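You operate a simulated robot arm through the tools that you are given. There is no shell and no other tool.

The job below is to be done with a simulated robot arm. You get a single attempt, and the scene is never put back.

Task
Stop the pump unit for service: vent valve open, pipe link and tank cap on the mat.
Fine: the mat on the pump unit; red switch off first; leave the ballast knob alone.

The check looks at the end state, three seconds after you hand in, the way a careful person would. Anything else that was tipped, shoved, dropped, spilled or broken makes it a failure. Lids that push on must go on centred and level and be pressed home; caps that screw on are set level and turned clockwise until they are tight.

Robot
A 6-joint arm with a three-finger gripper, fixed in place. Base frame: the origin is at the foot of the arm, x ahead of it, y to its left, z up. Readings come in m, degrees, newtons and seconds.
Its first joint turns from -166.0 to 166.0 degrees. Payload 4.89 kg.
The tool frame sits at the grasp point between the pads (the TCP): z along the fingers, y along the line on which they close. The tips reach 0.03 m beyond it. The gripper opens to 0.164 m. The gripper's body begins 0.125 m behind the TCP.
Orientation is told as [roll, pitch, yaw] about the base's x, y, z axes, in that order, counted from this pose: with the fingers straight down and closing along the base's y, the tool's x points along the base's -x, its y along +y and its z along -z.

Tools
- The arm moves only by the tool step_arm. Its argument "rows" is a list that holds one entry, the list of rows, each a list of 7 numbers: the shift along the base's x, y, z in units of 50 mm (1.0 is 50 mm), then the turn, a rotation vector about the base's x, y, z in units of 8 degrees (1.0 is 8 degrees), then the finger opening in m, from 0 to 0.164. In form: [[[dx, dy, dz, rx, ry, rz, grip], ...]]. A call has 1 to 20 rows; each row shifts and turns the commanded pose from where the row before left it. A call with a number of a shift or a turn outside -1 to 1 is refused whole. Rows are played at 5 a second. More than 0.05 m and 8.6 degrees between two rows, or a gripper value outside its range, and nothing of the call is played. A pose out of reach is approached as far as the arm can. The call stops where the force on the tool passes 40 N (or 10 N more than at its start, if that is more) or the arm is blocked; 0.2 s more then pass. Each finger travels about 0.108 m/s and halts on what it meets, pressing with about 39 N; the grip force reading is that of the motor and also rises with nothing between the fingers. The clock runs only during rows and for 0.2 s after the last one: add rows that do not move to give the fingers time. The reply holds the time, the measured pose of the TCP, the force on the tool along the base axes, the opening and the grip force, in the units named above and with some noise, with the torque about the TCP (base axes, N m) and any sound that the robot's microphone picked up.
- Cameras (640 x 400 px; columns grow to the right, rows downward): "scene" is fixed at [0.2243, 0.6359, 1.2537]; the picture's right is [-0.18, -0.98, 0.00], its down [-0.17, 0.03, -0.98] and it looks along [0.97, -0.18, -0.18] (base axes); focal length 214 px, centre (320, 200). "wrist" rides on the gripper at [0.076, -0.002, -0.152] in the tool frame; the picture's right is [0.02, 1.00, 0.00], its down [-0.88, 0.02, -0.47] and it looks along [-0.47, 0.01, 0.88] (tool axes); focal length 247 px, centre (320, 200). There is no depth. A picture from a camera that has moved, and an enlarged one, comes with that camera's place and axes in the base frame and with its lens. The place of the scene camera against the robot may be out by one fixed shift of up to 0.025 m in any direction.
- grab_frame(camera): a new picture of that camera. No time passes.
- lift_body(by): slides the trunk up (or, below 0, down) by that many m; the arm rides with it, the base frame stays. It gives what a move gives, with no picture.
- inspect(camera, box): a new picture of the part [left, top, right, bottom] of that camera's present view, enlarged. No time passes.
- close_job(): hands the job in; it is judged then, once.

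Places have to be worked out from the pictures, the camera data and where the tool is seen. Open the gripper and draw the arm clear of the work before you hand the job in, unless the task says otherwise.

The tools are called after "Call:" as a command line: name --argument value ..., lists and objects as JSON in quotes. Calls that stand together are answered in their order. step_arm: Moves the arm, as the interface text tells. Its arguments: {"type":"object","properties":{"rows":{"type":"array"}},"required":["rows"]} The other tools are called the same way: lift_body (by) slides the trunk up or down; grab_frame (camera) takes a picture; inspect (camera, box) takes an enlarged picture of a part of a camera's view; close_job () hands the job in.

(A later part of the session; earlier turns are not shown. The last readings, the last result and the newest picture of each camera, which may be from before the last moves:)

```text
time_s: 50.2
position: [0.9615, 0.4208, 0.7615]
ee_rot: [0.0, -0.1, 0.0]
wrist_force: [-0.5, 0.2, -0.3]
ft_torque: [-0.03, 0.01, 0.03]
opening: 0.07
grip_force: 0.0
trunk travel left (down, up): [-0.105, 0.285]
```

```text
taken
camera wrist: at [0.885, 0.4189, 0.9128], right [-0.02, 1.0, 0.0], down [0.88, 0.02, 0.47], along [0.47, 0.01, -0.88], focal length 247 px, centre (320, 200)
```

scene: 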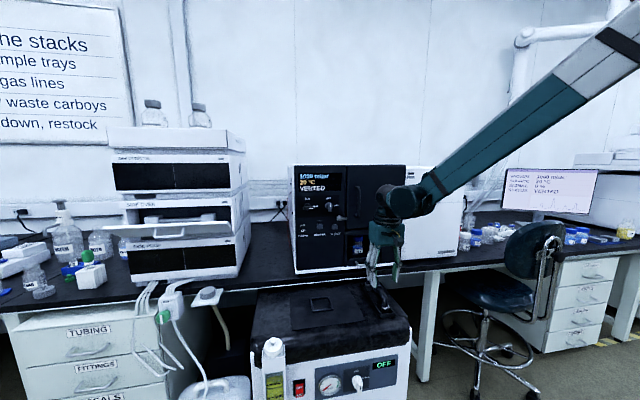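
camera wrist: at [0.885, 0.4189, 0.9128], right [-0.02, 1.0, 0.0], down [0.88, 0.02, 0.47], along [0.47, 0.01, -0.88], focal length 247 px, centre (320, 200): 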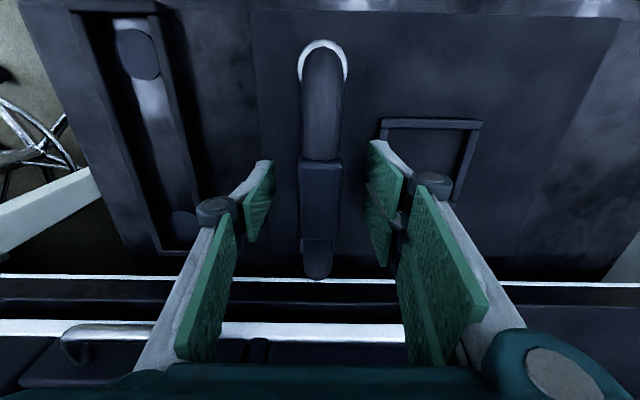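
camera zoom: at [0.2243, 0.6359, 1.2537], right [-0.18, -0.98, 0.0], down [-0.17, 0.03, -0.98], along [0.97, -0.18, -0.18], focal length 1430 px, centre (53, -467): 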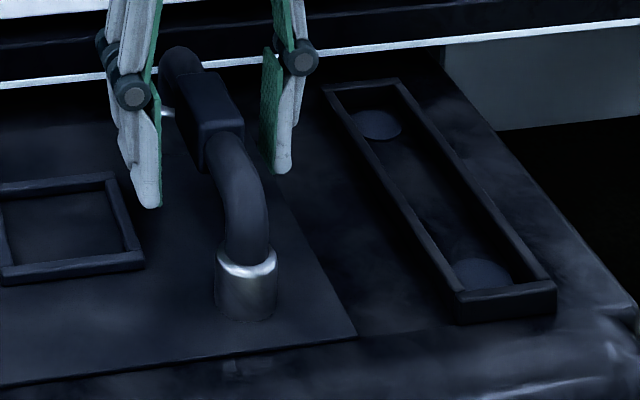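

The link stands on its own on the mat. Raise the gripper straight up.

Call:
step_arm --rows '[[[0, 0, 0.3, 0, 0, 0, 0.075], [0, 0, 0.5, 0, 0, 0, 0.075], [0, 0, 0.9, 0, 0, 0, 0.075], [0, 0, 0.9, 0, 0, 0, 0.075], [0, 0, 0, 0, 0, 0, 0.075]]]'

Call:
inspect --camera "scene" --box '[300, 260, 400, 340]'

Call:
inspect --camera "wrist" --box '[140, 0, 640, 280]'

```text
time_s: 51.4
position: [0.9584, 0.4219, 0.8923]
ee_rot: [-0.1, -0.1, 0.0]
wrist_force: [0.0, -0.3, 0.0]
ft_torque: [0.01, 0.0, -0.03]
opening: 0.0751
grip_force: 0.1
trunk travel left (down, up): [-0.105, 0.285]
```

```text
5.00 times, centred on (350, 300) of scene
camera zoom: at [0.2243, 0.6359, 1.2537], right [-0.18, -0.98, 0.0], down [-0.17, 0.03, -0.98], along [0.97, -0.18, -0.18], focal length 1072 px, centre (170, -300)
```

zoom: 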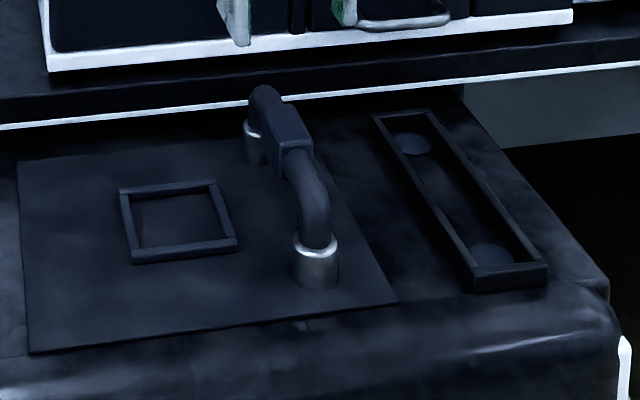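

```text
1.28 times, centred on (390, 140) of wrist
camera zoom: at [0.8833, 0.4192, 1.0439], right [-0.02, 1.0, 0.0], down [0.88, 0.02, 0.47], along [0.47, 0.01, -0.88], focal length 316 px, centre (230, 277)
```

zoom: 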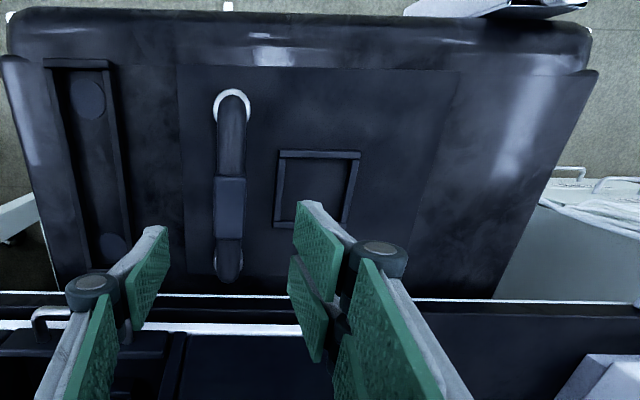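

The link is standing upright on the mat clear of its edges. Now I move over in front of the tank to measure the cap.

Call:
step_arm --rows '[[[-0.69, 0.66, 0.05, 0, 0, 0, 0.1], [-0.69, 0.66, 0.05, 0, 0, 0, 0.13], [-0.69, 0.66, 0.05, 0, 0, 0, 0.16], [-0.69, 0.66, 0, 0, 0, 0, 0.16], [-0.69, 0.66, 0, 0, 0, 0, 0.16], [-0.69, 0.66, 0, 0, 0, 0, 0.16], [-0.69, 0.66, 0, 0, 0, 0, 0.16], [-0.69, 0.66, 0, 0, 0, 0, 0.16], [0, 0, 0, 0, 0, 0, 0.16]]]'

Call:
grab_frame --camera "wrist"

Call:
inspect --camera "scene" --box '[250, 320, 310, 400]'

```text
time_s: 53.4
position: [0.6871, 0.6891, 0.8976]
ee_rot: [0.0, 0.0, 0.0]
wrist_force: [-0.5, -0.8, 0.4]
ft_torque: [0.04, 0.04, 0.0]
opening: 0.16
grip_force: 0.1
trunk travel left (down, up): [-0.105, 0.285]
```

```text
taken
camera wrist: at [0.6104, 0.6867, 1.0501], right [-0.02, 1.0, 0.0], down [0.88, 0.02, 0.47], along [0.47, 0.01, -0.88], focal length 247 px, centre (320, 200)
```

wrist: 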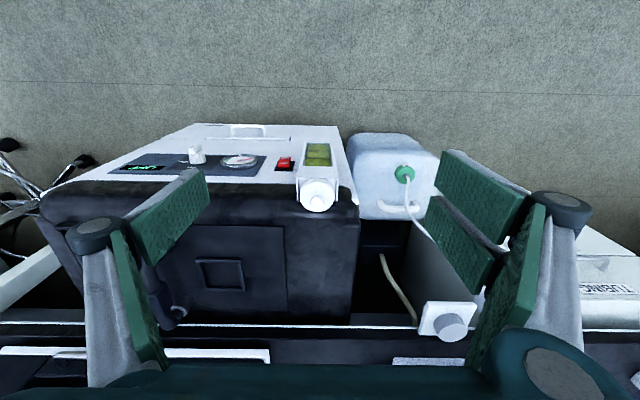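

```text
5.00 times, centred on (280, 360) of scene
camera zoom: at [0.2243, 0.6359, 1.2537], right [-0.18, -0.98, 0.0], down [-0.17, 0.03, -0.98], along [0.97, -0.18, -0.18], focal length 1072 px, centre (520, -600)
```

zoom: 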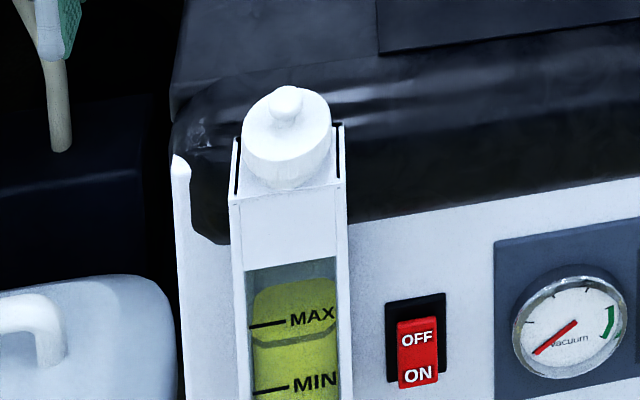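

Call:
inspect --camera "wrist" --box '[280, 130, 370, 220]'

```text
4.44 times, centred on (325, 175) of wrist
camera zoom: at [0.6104, 0.6867, 1.0501], right [-0.02, 1.0, 0.0], down [0.88, 0.02, 0.47], along [0.47, 0.01, -0.88], focal length 1098 px, centre (298, 311)
```

zoom: 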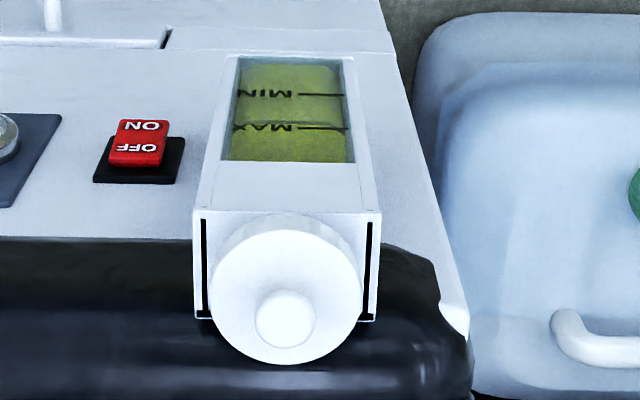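

The cap is a ribbed 50 mm disc (z≈0.709–0.725) with a small knob on top, centred at about (0.777, 0.686). I move above it with a 75 mm opening and check the alignment.

Call:
step_arm --rows '[[[0.6, -0.02, -0.4, 0, 0, 0, 0.12], [0.6, -0.02, -0.4, 0, 0, 0, 0.09], [0.6, -0.02, -0.4, 0, 0, 0, 0.08], [0, 0, -0.7, 0, 0, 0, 0.08], [0, 0, 0, 0, 0, 0, 0.08]]]'

Call:
inspect --camera "wrist" --box '[220, 80, 420, 280]'

Call:
inspect --camera "scene" --box '[220, 280, 320, 400]'

```text
time_s: 54.6
position: [0.7741, 0.683, 0.8065]
ee_rot: [0.0, -0.1, 0.0]
wrist_force: [0.5, -0.6, 0.0]
ft_torque: [-0.03, 0.02, -0.01]
opening: 0.0799
grip_force: 0.0
trunk travel left (down, up): [-0.105, 0.285]
```

```text
2.00 times, centred on (320, 180) of wrist
camera zoom: at [0.6988, 0.6812, 0.9577], right [-0.02, 1.0, 0.0], down [0.88, 0.02, 0.47], along [0.47, 0.01, -0.88], focal length 494 px, centre (320, 240)
```

zoom: 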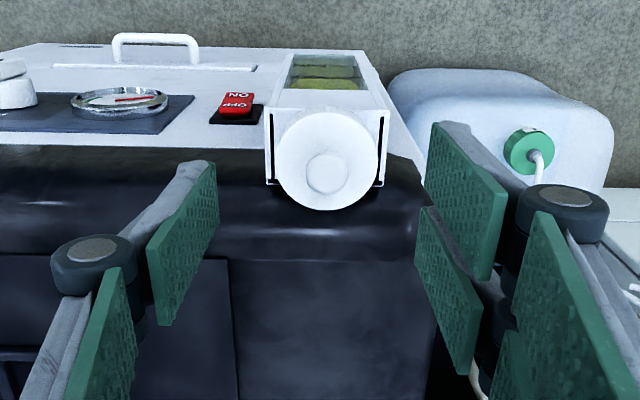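

```text
3.33 times, centred on (270, 340) of scene
camera zoom: at [0.2243, 0.6359, 1.2537], right [-0.18, -0.98, 0.0], down [-0.17, 0.03, -0.98], along [0.97, -0.18, -0.18], focal length 715 px, centre (487, -267)
```

zoom: 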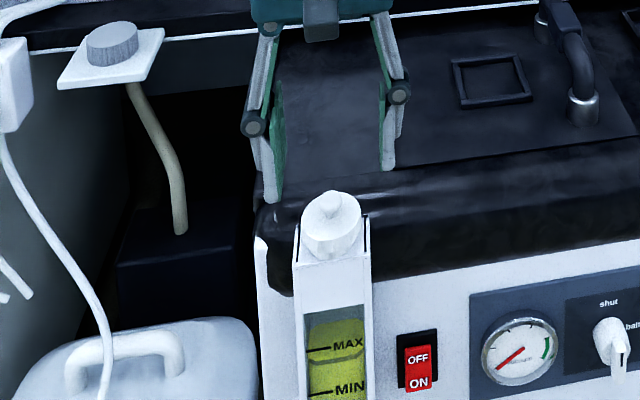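

Cap centre refines to (0.778, 0.686). Before gripping I pre‑rotate the tool clockwise by 72° so I have a long counter‑clockwise unscrewing stroke.

Call:
step_arm --rows '[[[0.08, 0.06, 0, 0, 0, -1, 0.08], [0, 0, 0, 0, 0, -1, 0.08], [0, 0, 0, 0, 0, -1, 0.08], [0, 0, 0, 0, 0, -1, 0.08], [0, 0, 0, 0, 0, -1, 0.08], [0, 0, 0, 0, 0, -1, 0.08], [0, 0, 0, 0, 0, -1, 0.08], [0, 0, 0, 0, 0, -1, 0.08], [0, 0, 0, 0, 0, -1, 0.08], [0, 0, 0, 0, 0, 0, 0.08]]]'

Call:
grab_frame --camera "wrist"

Call:
inspect --camera "scene" --box '[220, 280, 320, 400]'

```text
time_s: 56.8
position: [0.7799, 0.6851, 0.8044]
ee_rot: [-0.1, -0.1, -72.0]
wrist_force: [1.0, 0.1, 0.2]
ft_torque: [-0.01, 0.0, 0.02]
opening: 0.0802
grip_force: 0.0
trunk travel left (down, up): [-0.105, 0.285]
```

```text
taken
camera wrist: at [0.7547, 0.7578, 0.9563], right [0.94, 0.33, 0.0], down [0.29, -0.83, 0.47], along [0.16, -0.45, -0.88], focal length 247 px, centre (320, 200)
```

wrist: 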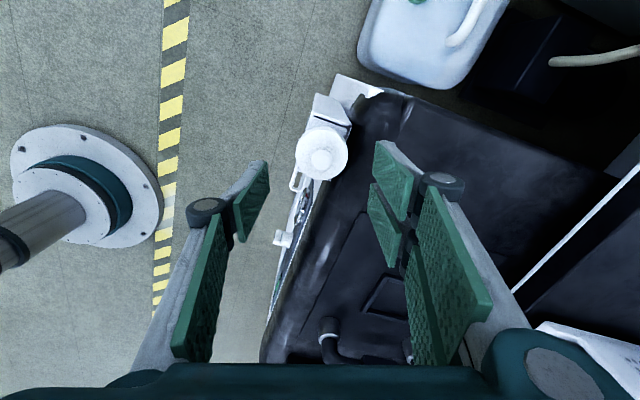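

```text
3.33 times, centred on (270, 340) of scene
camera zoom: at [0.2243, 0.6359, 1.2537], right [-0.18, -0.98, 0.0], down [-0.17, 0.03, -0.98], along [0.97, -0.18, -0.18], focal length 715 px, centre (487, -267)
```

zoom: 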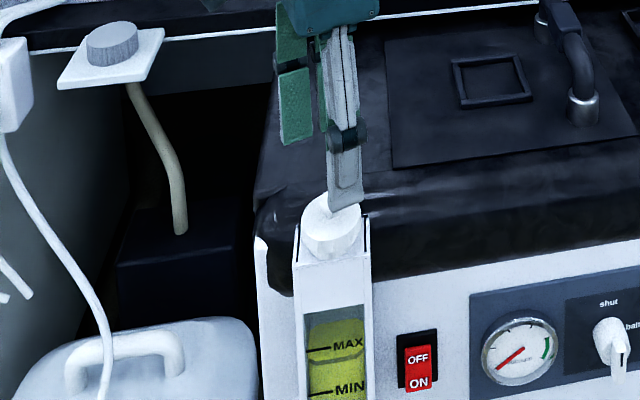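

A second viewpoint gives the cap centre at (0.782, 0.6865), disc about z 0.705–0.722. Let me zoom to verify before descending.

Call:
inspect --camera "wrist" --box '[260, 90, 400, 220]'

```text
3.08 times, centred on (330, 155) of wrist
camera zoom: at [0.7547, 0.7578, 0.9563], right [0.94, 0.33, 0.0], down [0.29, -0.83, 0.47], along [0.16, -0.45, -0.88], focal length 760 px, centre (289, 338)
```

zoom: 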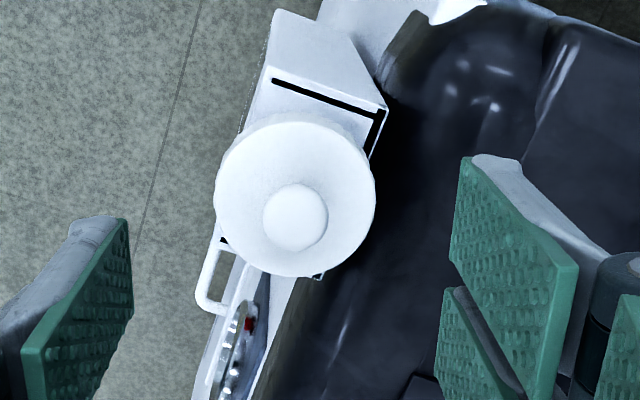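

Centre confirmed at (0.7825, 0.6865). Descend to TCP z≈0.739 so the tips overlap the ribbed rim, without touching the tank top.

Call:
step_arm --rows '[[[0.05, 0.03, -0.4, 0, 0, 0, 0.08], [0, 0, -0.4, 0, 0, 0, 0.08], [0, 0, -0.3, 0, 0, 0, 0.08], [0, 0, -0.2, 0, 0, 0, 0.08], [0, 0, 0, 0, 0, 0, 0.08]]]'

Call:
inspect --camera "wrist" --box '[230, 90, 410, 260]'

Call:
inspect --camera "scene" --box '[240, 310, 320, 400]'

```text
time_s: 58.0
position: [0.7825, 0.6851, 0.7381]
ee_rot: [0.0, -0.2, -72.0]
wrist_force: [1.1, -0.4, 0.3]
ft_torque: [0.03, 0.0, 0.02]
opening: 0.0799
grip_force: 0.0
trunk travel left (down, up): [-0.105, 0.285]
```

```text
2.35 times, centred on (320, 175) of wrist
camera zoom: at [0.7575, 0.7575, 0.8899], right [0.94, 0.33, 0.0], down [0.29, -0.83, 0.47], along [0.16, -0.45, -0.88], focal length 581 px, centre (320, 259)
```

zoom: 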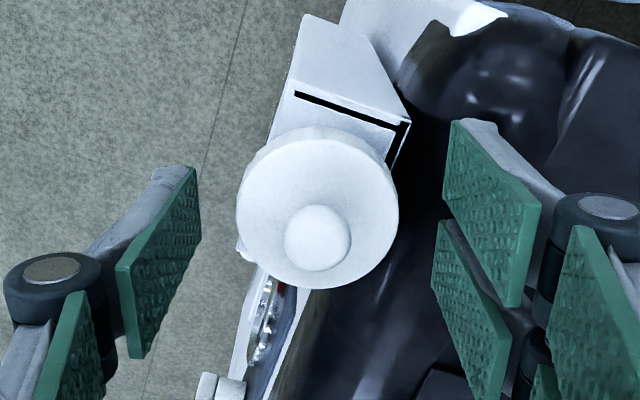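

```text
4.44 times, centred on (280, 355) of scene
camera zoom: at [0.2243, 0.6359, 1.2537], right [-0.18, -0.98, 0.0], down [-0.17, 0.03, -0.98], along [0.97, -0.18, -0.18], focal length 953 px, centre (498, -489)
```

zoom: 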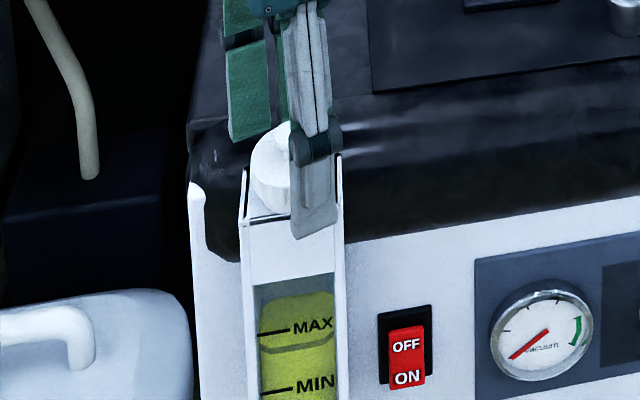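

Centre agrees within 2 mm; I nudge +1.6 mm in y and close on the rim.

Call:
step_arm --rows '[[[0, 0.033, 0, 0, 0, 0, 0.07], [0, 0, 0, 0, 0, 0, 0.055], [0, 0, 0, 0, 0, 0, 0.045], [0, 0, 0, 0, 0, 0, 0.04], [0, 0, 0, 0, 0, 0, 0.04]]]'

Call:
inspect --camera "wrist" --box '[230, 90, 410, 260]'

Call:
inspect --camera "scene" --box '[240, 310, 320, 400]'

```text
time_s: 59.2
position: [0.7823, 0.6874, 0.7391]
ee_rot: [0.1, -0.1, -72.0]
wrist_force: [0.9, 0.6, -0.3]
ft_torque: [0.01, 0.02, -0.01]
opening: 0.0486
grip_force: 38.6
trunk travel left (down, up): [-0.105, 0.285]
heard: snap
```

```text
2.35 times, centred on (320, 175) of wrist
camera zoom: at [0.7573, 0.7596, 0.8901], right [0.94, 0.33, 0.0], down [0.29, -0.83, 0.47], along [0.16, -0.45, -0.88], focal length 581 px, centre (320, 259)
```

zoom: 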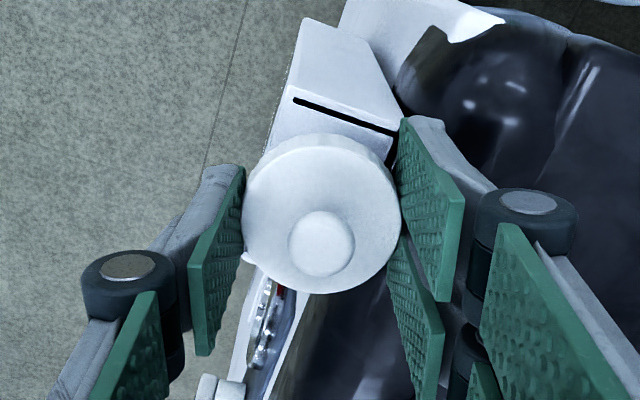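

```text
4.44 times, centred on (280, 355) of scene
camera zoom: at [0.2243, 0.6359, 1.2537], right [-0.18, -0.98, 0.0], down [-0.17, 0.03, -0.98], along [0.97, -0.18, -0.18], focal length 953 px, centre (498, -489)
```

zoom: 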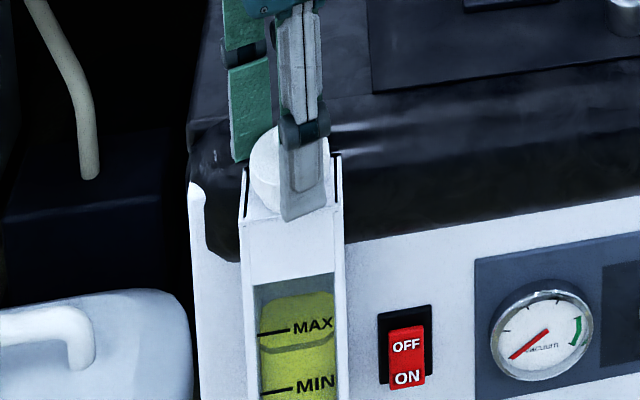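

A "snap" was heard while closing on the cap – I need to see what it was before moving. Inspecting closely.

Call:
inspect --camera "scene" --box '[255, 325, 295, 365]'

Call:
inspect --camera "wrist" --box '[290, 120, 360, 190]'

Call:
grab_frame --camera "wrist"

Call:
grab_frame --camera "scene"

```text
10.00 times, centred on (275, 345) of scene
camera zoom: at [0.2243, 0.6359, 1.2537], right [-0.18, -0.98, 0.0], down [-0.17, 0.03, -0.98], along [0.97, -0.18, -0.18], focal length 2145 px, centre (770, -1250)
```

zoom: 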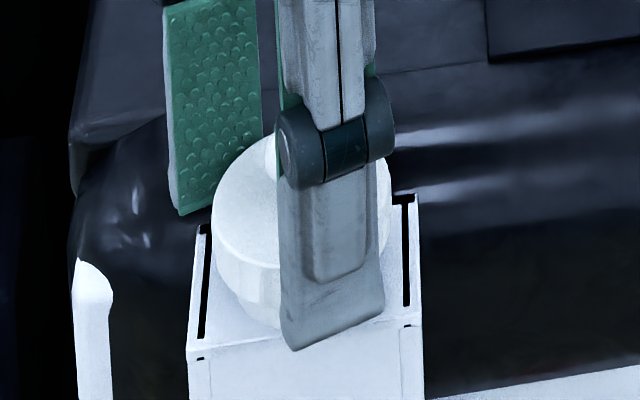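

```text
5.71 times, centred on (325, 155) of wrist
camera zoom: at [0.7573, 0.7596, 0.8901], right [0.94, 0.33, 0.0], down [0.29, -0.83, 0.47], along [0.16, -0.45, -0.88], focal length 1411 px, centre (291, 457)
```

zoom: 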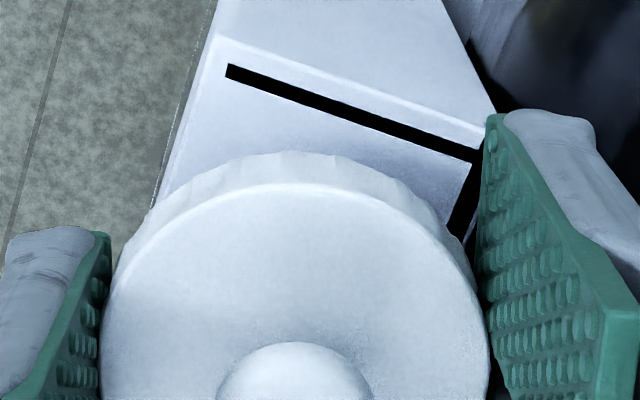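

```text
taken
camera wrist: at [0.7573, 0.7596, 0.8901], right [0.94, 0.33, 0.0], down [0.29, -0.83, 0.47], along [0.16, -0.45, -0.88], focal length 247 px, centre (320, 200)
```

wrist: 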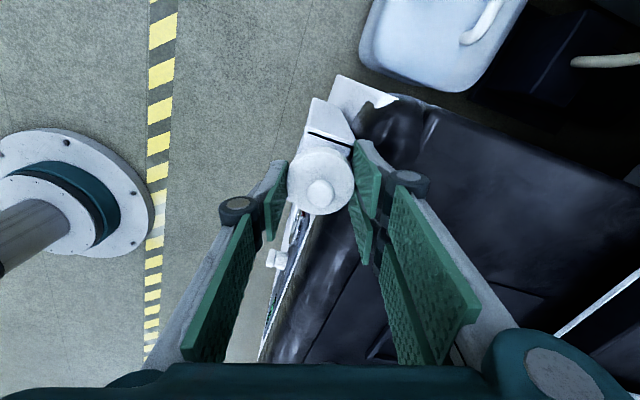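

```text
taken
```

scene: 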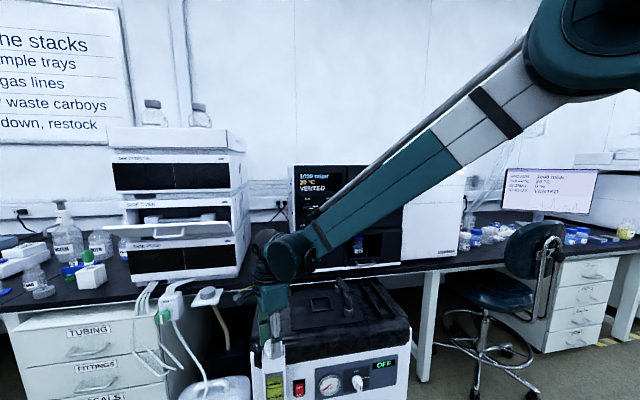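

Nothing looks broken; the cap is squarely between the pads (48.6 mm). I turn counter‑clockwise a little, which is harmless for either cap type, and read the torque.

Call:
step_arm --rows '[[[0, 0, 0, 0, 0, 0.6, 0.04], [0, 0, 0, 0, 0, 0.8, 0.04], [0, 0, 0, 0, 0, 0.8, 0.04], [0, 0, 0, 0, 0, 0, 0.04]]]'

Call:
inspect --camera "scene" --box '[255, 325, 295, 365]'

Call:
inspect --camera "wrist" --box '[230, 90, 410, 260]'

```text
time_s: 60.2
position: [0.7808, 0.6887, 0.7379]
ee_rot: [-0.1, -0.1, -54.3]
wrist_force: [0.6, 0.6, 0.3]
ft_torque: [0.02, -0.01, 0.0]
opening: 0.0487
grip_force: 38.8
trunk travel left (down, up): [-0.105, 0.285]
```

```text
10.00 times, centred on (275, 345) of scene
camera zoom: at [0.2243, 0.6359, 1.2537], right [-0.18, -0.98, 0.0], down [-0.17, 0.03, -0.98], along [0.97, -0.18, -0.18], focal length 2145 px, centre (770, -1250)
```

zoom: 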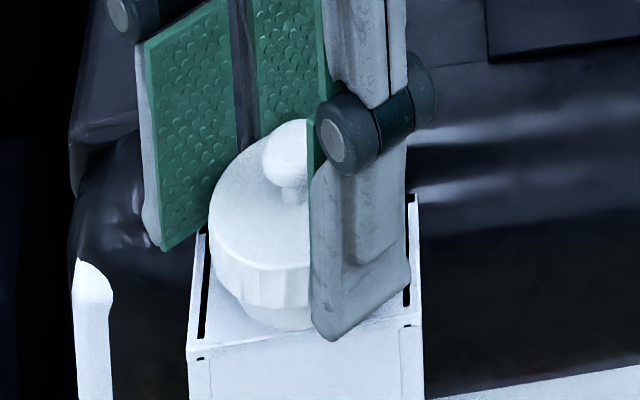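

```text
2.35 times, centred on (320, 175) of wrist
camera zoom: at [0.7361, 0.7492, 0.8902], right [0.8, 0.6, 0.0], down [0.53, -0.7, 0.47], along [0.28, -0.38, -0.88], focal length 581 px, centre (320, 259)
```

zoom: 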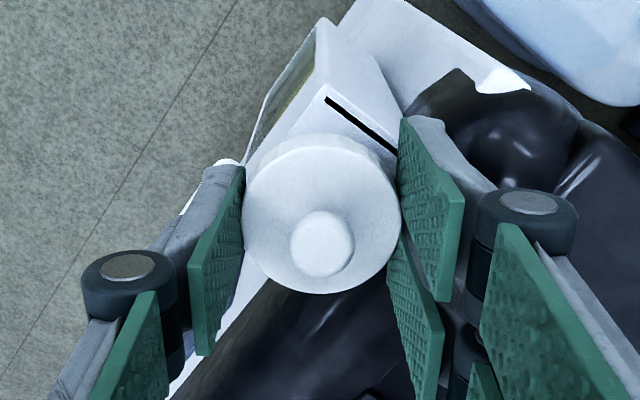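

The turn met no torque at all, so the cap appears already free (the snap was its fit letting go). I try a gentle vertical lift of a few millimetres and watch the force.

Call:
step_arm --rows '[[[0, 0, 0.05, 0, 0, 0, 0.04], [0, 0, 0.05, 0, 0, 0, 0.04], [0, 0, 0.05, 0, 0, 0, 0.04], [0, 0, 0, 0, 0, 0, 0.04]]]'

Call:
inspect --camera "scene" --box '[255, 325, 295, 365]'

```text
time_s: 61.2
position: [0.7835, 0.6879, 0.7453]
ee_rot: [0.0, -0.1, -54.5]
wrist_force: [0.3, 0.5, -0.4]
ft_torque: [0.0, -0.01, 0.01]
opening: 0.0488
grip_force: 39.5
trunk travel left (down, up): [-0.105, 0.285]
```

```text
10.00 times, centred on (275, 345) of scene
camera zoom: at [0.2243, 0.6359, 1.2537], right [-0.18, -0.98, 0.0], down [-0.17, 0.03, -0.98], along [0.97, -0.18, -0.18], focal length 2145 px, centre (770, -1250)
```

zoom: 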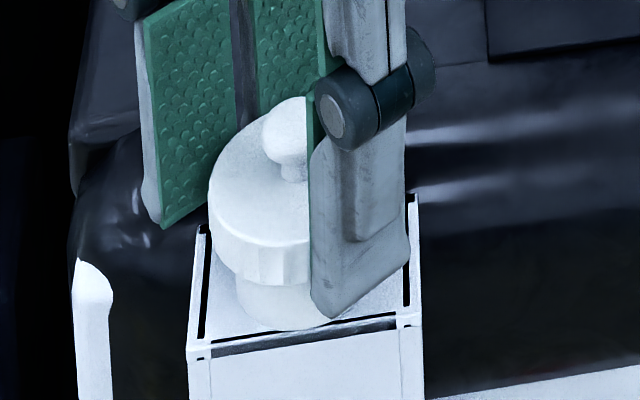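

Lifting raised the cap ~7 mm, but there may be something moving with it at the tank's top edge. I look at the tank more broadly before continuing.

Call:
inspect --camera "scene" --box '[245, 320, 325, 400]'

Call:
inspect --camera "wrist" --box '[270, 60, 400, 220]'

```text
5.00 times, centred on (285, 360) of scene
camera zoom: at [0.2243, 0.6359, 1.2537], right [-0.18, -0.98, 0.0], down [-0.17, 0.03, -0.98], along [0.97, -0.18, -0.18], focal length 1072 px, centre (495, -600)
```

zoom: 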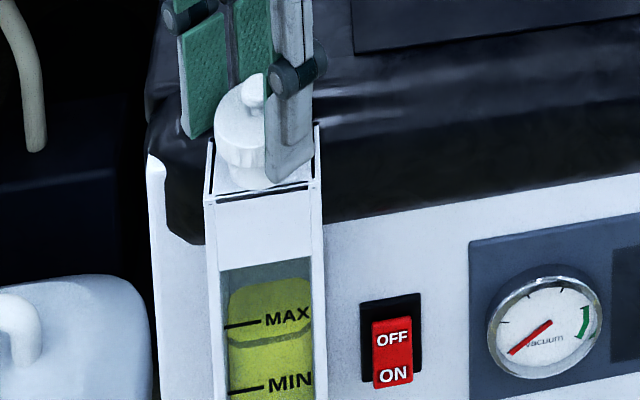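

```text
2.50 times, centred on (335, 140) of wrist
camera zoom: at [0.7367, 0.7491, 0.8973], right [0.8, 0.6, 0.0], down [0.53, -0.7, 0.47], along [0.28, -0.38, -0.88], focal length 617 px, centre (282, 350)
```

zoom: 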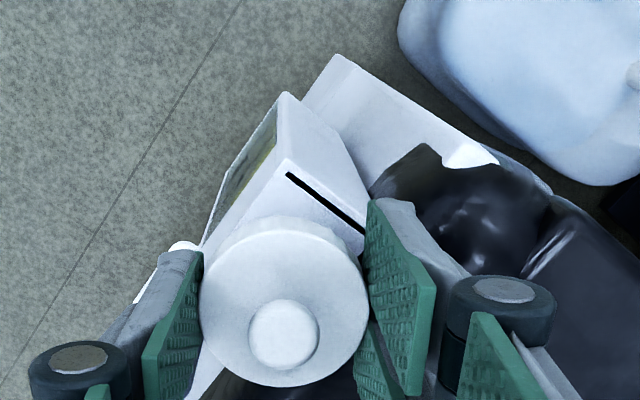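

Force is only the cap's own weight (~0.04 kg), and the tank markings haven't moved, so only the cap is rising. Continue lifting clear of the neck.

Call:
step_arm --rows '[[[0, 0, 0.1, 0, 0, 0, 0.04], [0, 0, 0.2, 0, 0, 0, 0.04], [0, 0, 0.3, 0, 0, 0, 0.04], [0, 0, 0.4, 0, 0, 0, 0.04], [0, 0, 0, 0, 0, 0, 0.04]]]'

Call:
inspect --camera "scene" --box '[245, 310, 325, 390]'

Call:
inspect --camera "wrist" --box '[240, 60, 420, 260]'

```text
time_s: 62.4
position: [0.7839, 0.6883, 0.7954]
ee_rot: [0.1, 0.0, -54.3]
wrist_force: [0.4, -0.1, 0.0]
ft_torque: [0.03, -0.03, 0.0]
opening: 0.049
grip_force: 38.6
trunk travel left (down, up): [-0.105, 0.285]
```

```text
5.00 times, centred on (285, 350) of scene
camera zoom: at [0.2243, 0.6359, 1.2537], right [-0.18, -0.98, 0.0], down [-0.17, 0.03, -0.98], along [0.97, -0.18, -0.18], focal length 1072 px, centre (495, -550)
```

zoom: 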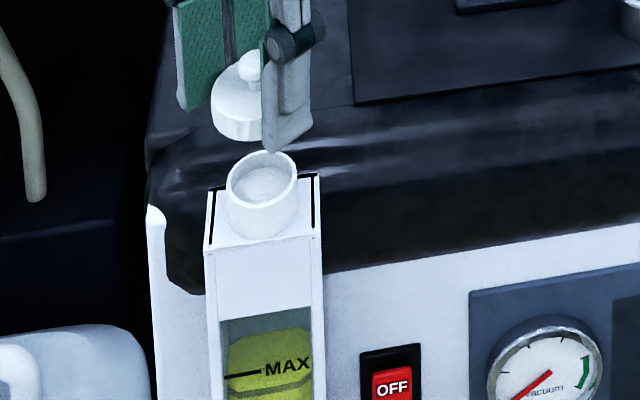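

```text
2.00 times, centred on (330, 160) of wrist
camera zoom: at [0.738, 0.7491, 0.9478], right [0.8, 0.6, 0.0], down [0.53, -0.7, 0.47], along [0.28, -0.38, -0.88], focal length 494 px, centre (300, 280)
```

zoom: 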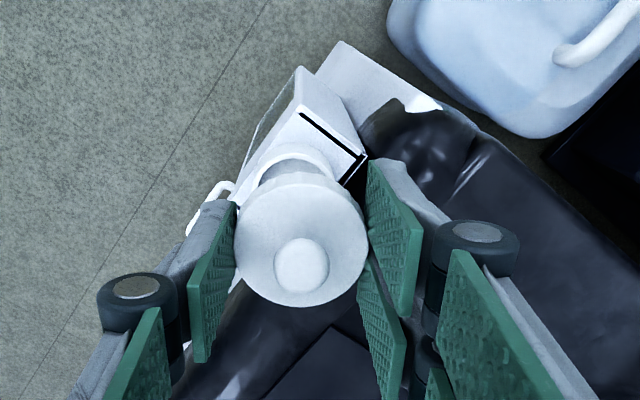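

The cap is off and the neck is intact. I'll set it on the clear front‑right corner of the mat at about (0.89, 0.59), away from the frame and link: raise, then carry across.

Call:
step_arm --rows '[[[0, 0, 0.5, 0, 0, 0, 0.04], [0, 0, 0.5, 0, 0, 0, 0.04], [0.55, -0.5, 0, 0, 0, 0, 0.04], [0.55, -0.5, 0, 0, 0, 0, 0.04], [0.55, -0.5, 0, 0, 0, 0, 0.04], [0.47, -0.46, 0, 0, 0, 0, 0.04], [0, 0, 0, 0, 0, 0, 0.04]]]'

Call:
grab_frame --camera "wrist"

Call:
inspect --camera "scene" --box '[250, 240, 400, 350]'

```text
time_s: 64.0
position: [0.8909, 0.5897, 0.847]
ee_rot: [0.1, 0.0, -54.4]
wrist_force: [0.1, 0.1, 0.3]
ft_torque: [-0.01, -0.02, 0.02]
opening: 0.0488
grip_force: 39.2
trunk travel left (down, up): [-0.105, 0.285]
```

```text
taken
camera wrist: at [0.8438, 0.6512, 0.9988], right [0.8, 0.6, 0.0], down [0.53, -0.7, 0.47], along [0.28, -0.38, -0.88], focal length 247 px, centre (320, 200)
```

wrist: 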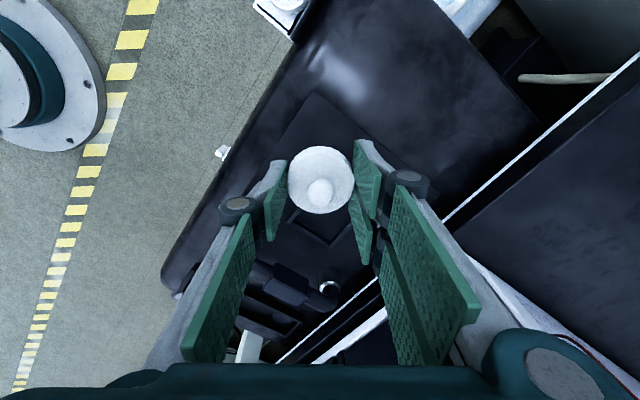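

```text
3.64 times, centred on (325, 295) of scene
camera zoom: at [0.2243, 0.6359, 1.2537], right [-0.18, -0.98, 0.0], down [-0.17, 0.03, -0.98], along [0.97, -0.18, -0.18], focal length 780 px, centre (302, -146)
```

zoom: 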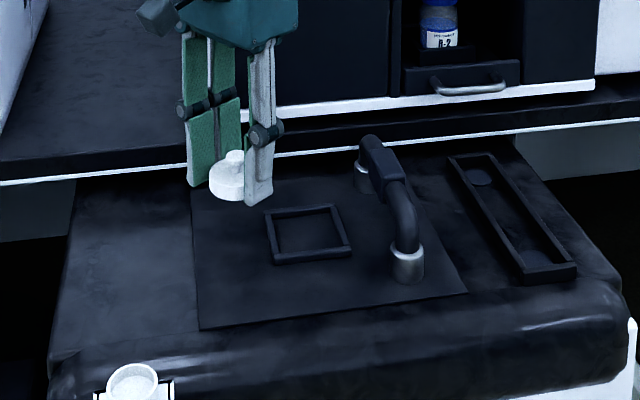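

The mat's front‑right corner shows at (0.853, 0.627), so the target is well inside. Lower to z≈0.755 first.

Call:
step_arm --rows '[[[0, 0, -0.5, 0, 0, 0, 0.04], [0, 0, -0.5, 0, 0, 0, 0.04], [0, 0, -0.5, 0, 0, 0, 0.04], [0, 0, -0.34, 0, 0, 0, 0.04], [0, 0, 0, 0, 0, 0, 0.04]]]'

Call:
inspect --camera "scene" --box '[270, 270, 350, 340]'

Call:
grab_frame --camera "wrist"

```text
time_s: 65.2
position: [0.8891, 0.5884, 0.7533]
ee_rot: [0.0, 0.0, -54.4]
wrist_force: [0.6, -0.1, 0.8]
ft_torque: [0.04, -0.02, 0.0]
opening: 0.0488
grip_force: 39.0
trunk travel left (down, up): [-0.105, 0.285]
```

```text
5.71 times, centred on (310, 305) of scene
camera zoom: at [0.2243, 0.6359, 1.2537], right [-0.18, -0.98, 0.0], down [-0.17, 0.03, -0.98], along [0.97, -0.18, -0.18], focal length 1226 px, centre (377, -400)
```

zoom: 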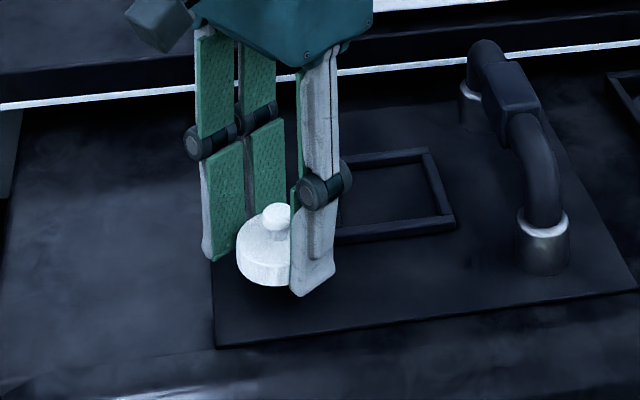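

```text
taken
camera wrist: at [0.8437, 0.6501, 0.9053], right [0.8, 0.6, 0.0], down [0.53, -0.7, 0.47], along [0.28, -0.38, -0.88], focal length 247 px, centre (320, 200)
```

wrist: 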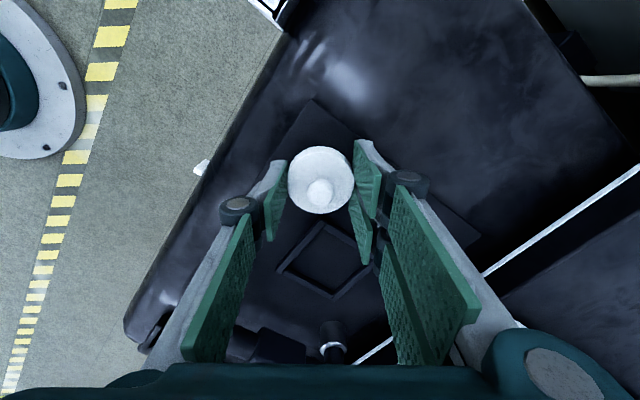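

About 2 cm above the mat. Lowering gently toward contact.

Call:
step_arm --rows '[[[0, 0, -0.08, 0, 0, 0, 0.04], [0, 0, -0.08, 0, 0, 0, 0.04], [0, 0, -0.06, 0, 0, 0, 0.04], [0, 0, -0.05, 0, 0, 0, 0.04], [0, 0, 0, 0, 0, 0, 0.04]]]'

Call:
inspect --camera "scene" --box '[280, 280, 330, 330]'

```text
time_s: 66.4
position: [0.8864, 0.5891, 0.741]
ee_rot: [0.0, -0.1, -54.4]
wrist_force: [0.0, -0.2, -0.5]
ft_torque: [-0.03, -0.02, 0.01]
opening: 0.0488
grip_force: 39.0
trunk travel left (down, up): [-0.105, 0.285]
```

```text
8.00 times, centred on (305, 305) of scene
camera zoom: at [0.2243, 0.6359, 1.2537], right [-0.18, -0.98, 0.0], down [-0.17, 0.03, -0.98], along [0.97, -0.18, -0.18], focal length 1716 px, centre (440, -640)
```

zoom: 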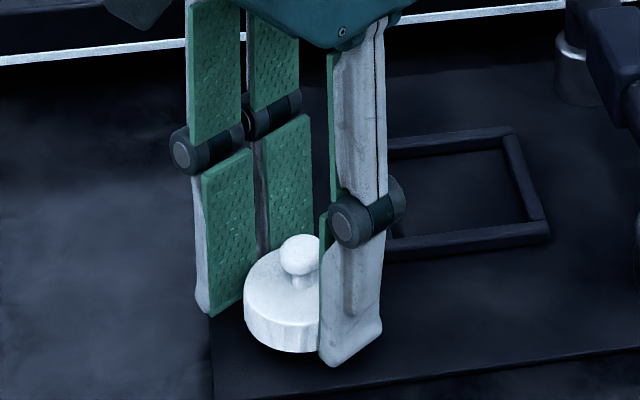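

No contact yet; the cap hovers just above the mat. Continue in 2 mm steps.

Call:
step_arm --rows '[[[0.02, 0, -0.04, 0, 0, 0, 0.04], [0.02, 0, -0.04, 0, 0, 0, 0.04], [0, 0, -0.03, 0, 0, 0, 0.04], [0, 0, 0, 0, 0, 0, 0.04]]]'

Call:
inspect --camera "scene" --box '[280, 280, 330, 330]'

```text
time_s: 67.4
position: [0.8903, 0.5887, 0.737]
ee_rot: [0.0, -0.1, -54.4]
wrist_force: [0.6, -0.2, -0.8]
ft_torque: [0.0, 0.0, -0.03]
opening: 0.0488
grip_force: 38.9
trunk travel left (down, up): [-0.105, 0.285]
```

```text
8.00 times, centred on (305, 305) of scene
camera zoom: at [0.2243, 0.6359, 1.2537], right [-0.18, -0.98, 0.0], down [-0.17, 0.03, -0.98], along [0.97, -0.18, -0.18], focal length 1716 px, centre (440, -640)
```

zoom: 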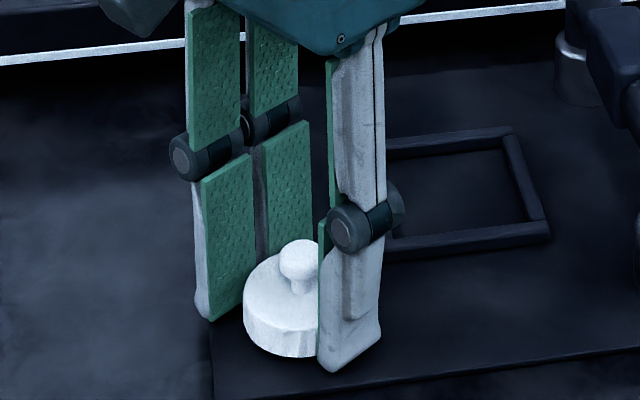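

Still free; a few more millimetres.

Call:
step_arm --rows '[[[0, 0, -0.04, 0, 0, 0, 0.04], [0, 0, -0.04, 0, 0, 0, 0.04], [0, 0, 0, 0, 0, 0, 0.04]]]'

```text
time_s: 68.2
position: [0.8912, 0.5904, 0.733]
ee_rot: [0.2, -0.1, -54.3]
wrist_force: [6.6, 0.5, 16.8]
ft_torque: [0.02, -0.02, -0.02]
opening: 0.0485
grip_force: 38.9
trunk travel left (down, up): [-0.105, 0.285]
```

Contact at z≈0.733 (≈17 N). Ease up 1 mm and open the fingers gently.

Call:
step_arm --rows '[[[0, 0, 0.02, 0, 0, 0, 0.04], [0, 0, 0, 0, 0, 0, 0.047], [0, 0, 0, 0, 0, 0, 0.052], [0, 0, 0, 0, 0, 0, 0.058], [0, 0, 0, 0, 0, 0, 0.066], [0, 0, 0, 0, 0, 0, 0.07], [0, 0, 0, 0, 0, 0, 0.07]]]'

Call:
inspect --camera "scene" --box '[280, 280, 330, 330]'

Call:
inspect --camera "wrist" --box '[220, 80, 420, 280]'

```text
time_s: 69.8
position: [0.8902, 0.5892, 0.7328]
ee_rot: [0.2, -0.1, -54.4]
wrist_force: [0.0, -0.3, -0.3]
ft_torque: [0.0, 0.01, -0.01]
opening: 0.0701
grip_force: 0.1
trunk travel left (down, up): [-0.105, 0.285]
```

```text
8.00 times, centred on (305, 305) of scene
camera zoom: at [0.2243, 0.6359, 1.2537], right [-0.18, -0.98, 0.0], down [-0.17, 0.03, -0.98], along [0.97, -0.18, -0.18], focal length 1716 px, centre (440, -640)
```

zoom: 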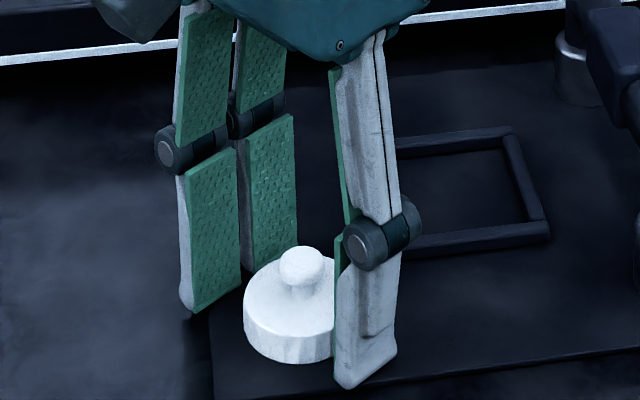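

```text
2.00 times, centred on (320, 180) of wrist
camera zoom: at [0.8446, 0.6508, 0.8843], right [0.8, 0.6, 0.0], down [0.53, -0.7, 0.47], along [0.28, -0.38, -0.88], focal length 494 px, centre (320, 240)
```

zoom: 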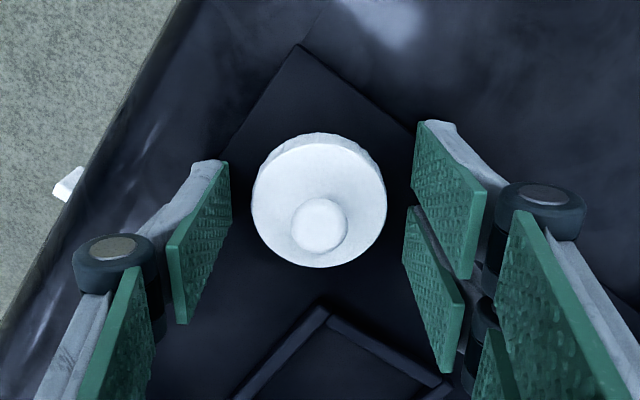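

The cap sits flat on the mat, inside its edges. Raise the gripper straight up and away.

Call:
step_arm --rows '[[[0, 0, 0.3, 0, 0, 0, 0.072], [0, 0, 0.6, 0, 0, 0, 0.08], [0, 0, 0.9, 0, 0, 0, 0.1], [0, 0, 0.9, 0, 0, 0, 0.12], [0, 0, 0.9, 0, 0, 0, 0.14], [0, 0, 0, 0, 0, 0, 0.14]]]'

Call:
inspect --camera "scene" --box '[240, 270, 420, 400]'

Call:
grab_frame --camera "scene"

Call:
grab_frame --camera "wrist"

```text
time_s: 71.2
position: [0.8897, 0.5913, 0.9134]
ee_rot: [0.0, -0.1, -54.4]
wrist_force: [-0.6, -0.5, 0.6]
ft_torque: [-0.01, -0.05, 0.01]
opening: 0.1398
grip_force: 0.1
trunk travel left (down, up): [-0.105, 0.285]
```

```text
3.08 times, centred on (330, 335) of scene
camera zoom: at [0.2243, 0.6359, 1.2537], right [-0.18, -0.98, 0.0], down [-0.17, 0.03, -0.98], along [0.97, -0.18, -0.18], focal length 660 px, centre (289, -215)
```

zoom: 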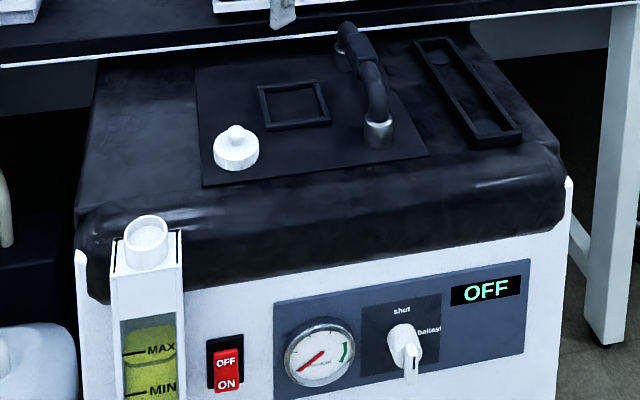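

```text
taken
```

scene: 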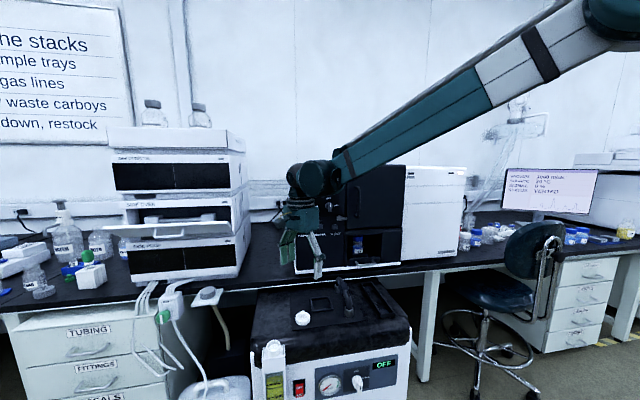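

```text
taken
camera wrist: at [0.8445, 0.6507, 1.0638], right [0.8, 0.6, 0.0], down [0.53, -0.7, 0.47], along [0.28, -0.38, -0.88], focal length 247 px, centre (320, 200)
```

wrist: 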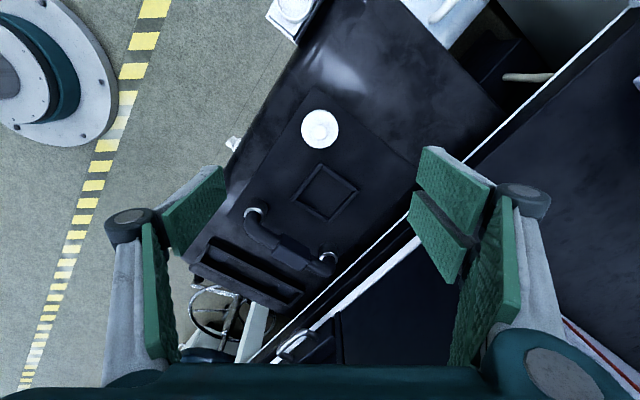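

Link and cap are on the mat, pump OFF, ballast knob unchanged. Now I draw the arm back and up, clear of the work, untwisting the wrist, and verify everything.

Call:
step_arm --rows '[[[-0.3, 0, 0.8, 0, 0, 0, 0.14], [-0.8, 0, 0.5, 0, 0, 0, 0.14], [-0.9, -0.1, 0.3, 0, 0, 0.8, 0.14], [-0.9, -0.1, 0.2, 0, 0, 0.8, 0.14], [-0.9, -0.1, 0.2, 0, 0, 0.8, 0.14], [-0.9, -0.1, 0, 0, 0, 0.8, 0.14], [-0.8, -0.1, 0, 0, 0, 0.9, 0.14], [-0.6, -0.1, 0, 0, 0, 0.9, 0.14], [0, 0, 0, 0, 0, 0.9, 0.14], [0, 0, 0, 0, 0, 0.9, 0.14], [0, 0, 0, 0, 0, 0, 0.14]]]'

Call:
grab_frame --camera "scene"

Call:
inspect --camera "scene" --box '[285, 160, 415, 280]'

Call:
inspect --camera "scene" --box '[240, 270, 420, 400]'

Call:
grab_frame --camera "wrist"

```text
time_s: 73.6
position: [0.584, 0.5606, 1.0119]
ee_rot: [0.0, -0.1, 0.1]
wrist_force: [0.4, 0.6, -0.5]
ft_torque: [0.0, -0.05, 0.0]
opening: 0.1403
grip_force: 0.0
trunk travel left (down, up): [-0.105, 0.285]
```

```text
taken
```

scene: 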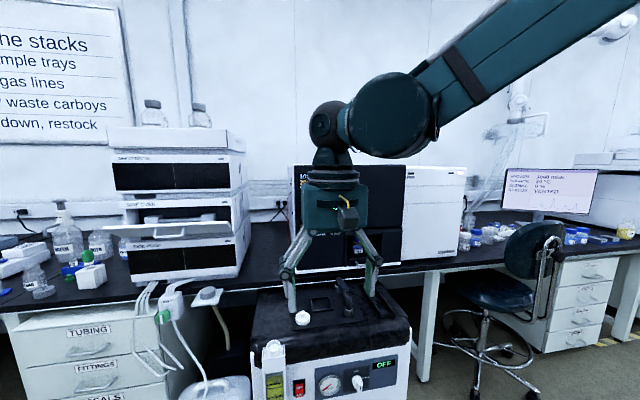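

```text
3.33 times, centred on (350, 220) of scene
camera zoom: at [0.2243, 0.6359, 1.2537], right [-0.18, -0.98, 0.0], down [-0.17, 0.03, -0.98], along [0.97, -0.18, -0.18], focal length 715 px, centre (220, 133)
```

zoom: 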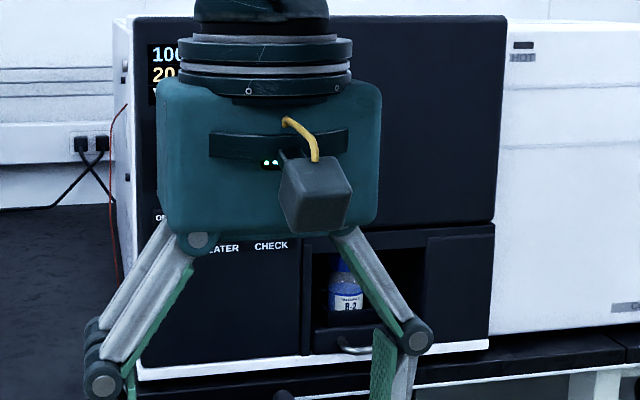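

```text
3.08 times, centred on (330, 335) of scene
camera zoom: at [0.2243, 0.6359, 1.2537], right [-0.18, -0.98, 0.0], down [-0.17, 0.03, -0.98], along [0.97, -0.18, -0.18], focal length 660 px, centre (289, -215)
```

zoom: 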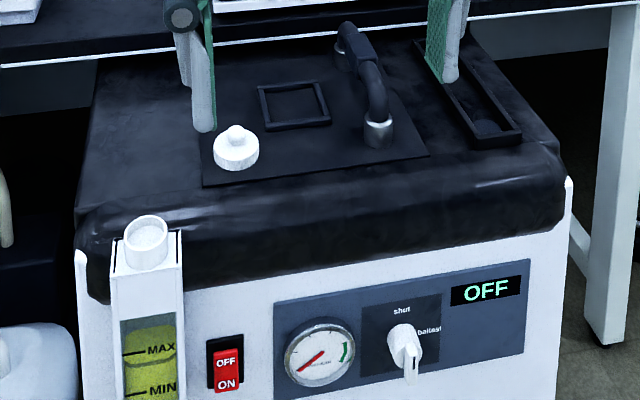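

```text
taken
camera wrist: at [0.5071, 0.5579, 1.1643], right [-0.02, 1.0, 0.0], down [0.88, 0.02, 0.47], along [0.47, 0.01, -0.88], focal length 247 px, centre (320, 200)
```

wrist: 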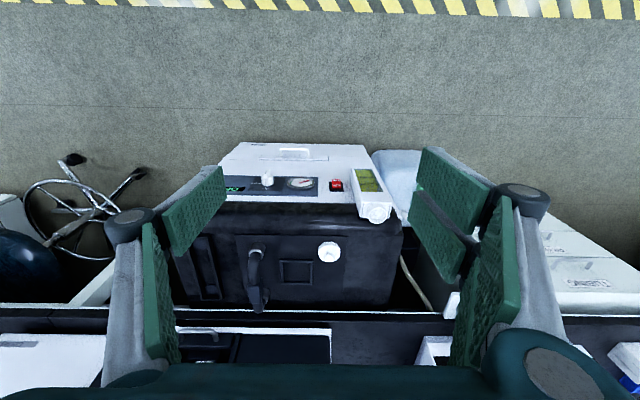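

Everything on the pump looks right; the gripper still hides the vent knob, so I move the arm aside to verify it.

Call:
step_arm --rows '[[[0.2, -0.8, 0.3, 0, 0, 0, 0.14], [0.2, -0.8, 0.3, 0, 0, 0, 0.14], [0.2, -0.8, 0.3, 0, 0, 0, 0.14], [0.2, -0.8, 0.3, 0, 0, 0, 0.14], [0.2, -0.8, 0.3, 0, 0, 0, 0.14], [0.2, -0.8, 0.3, 0, 0, 0, 0.14], [0, 0, 0, 0, 0, 0, 0.14]]]'

Call:
grab_frame --camera "scene"

Call:
inspect --camera "scene" --box '[290, 165, 360, 225]'

Call:
inspect --camera "scene" --box '[240, 270, 420, 400]'

```text
time_s: 75.2
position: [0.6411, 0.3249, 1.1036]
ee_rot: [0.0, -0.1, 0.0]
wrist_force: [0.0, 0.3, 0.8]
ft_torque: [-0.04, -0.07, 0.0]
opening: 0.1403
grip_force: 0.0
trunk travel left (down, up): [-0.105, 0.285]
```

```text
taken
```

scene: 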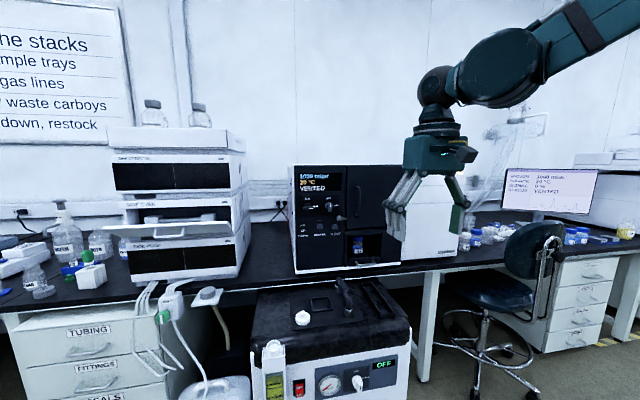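

```text
6.67 times, centred on (325, 195) of scene
camera zoom: at [0.2243, 0.6359, 1.2537], right [-0.18, -0.98, 0.0], down [-0.17, 0.03, -0.98], along [0.97, -0.18, -0.18], focal length 1430 px, centre (287, 233)
```

zoom: 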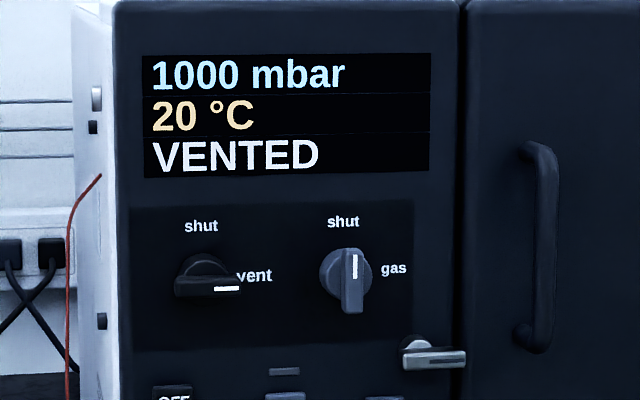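

```text
3.08 times, centred on (330, 335) of scene
camera zoom: at [0.2243, 0.6359, 1.2537], right [-0.18, -0.98, 0.0], down [-0.17, 0.03, -0.98], along [0.97, -0.18, -0.18], focal length 660 px, centre (289, -215)
```

zoom: 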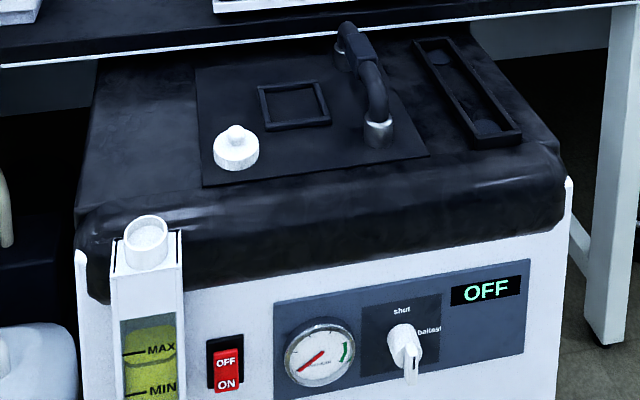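

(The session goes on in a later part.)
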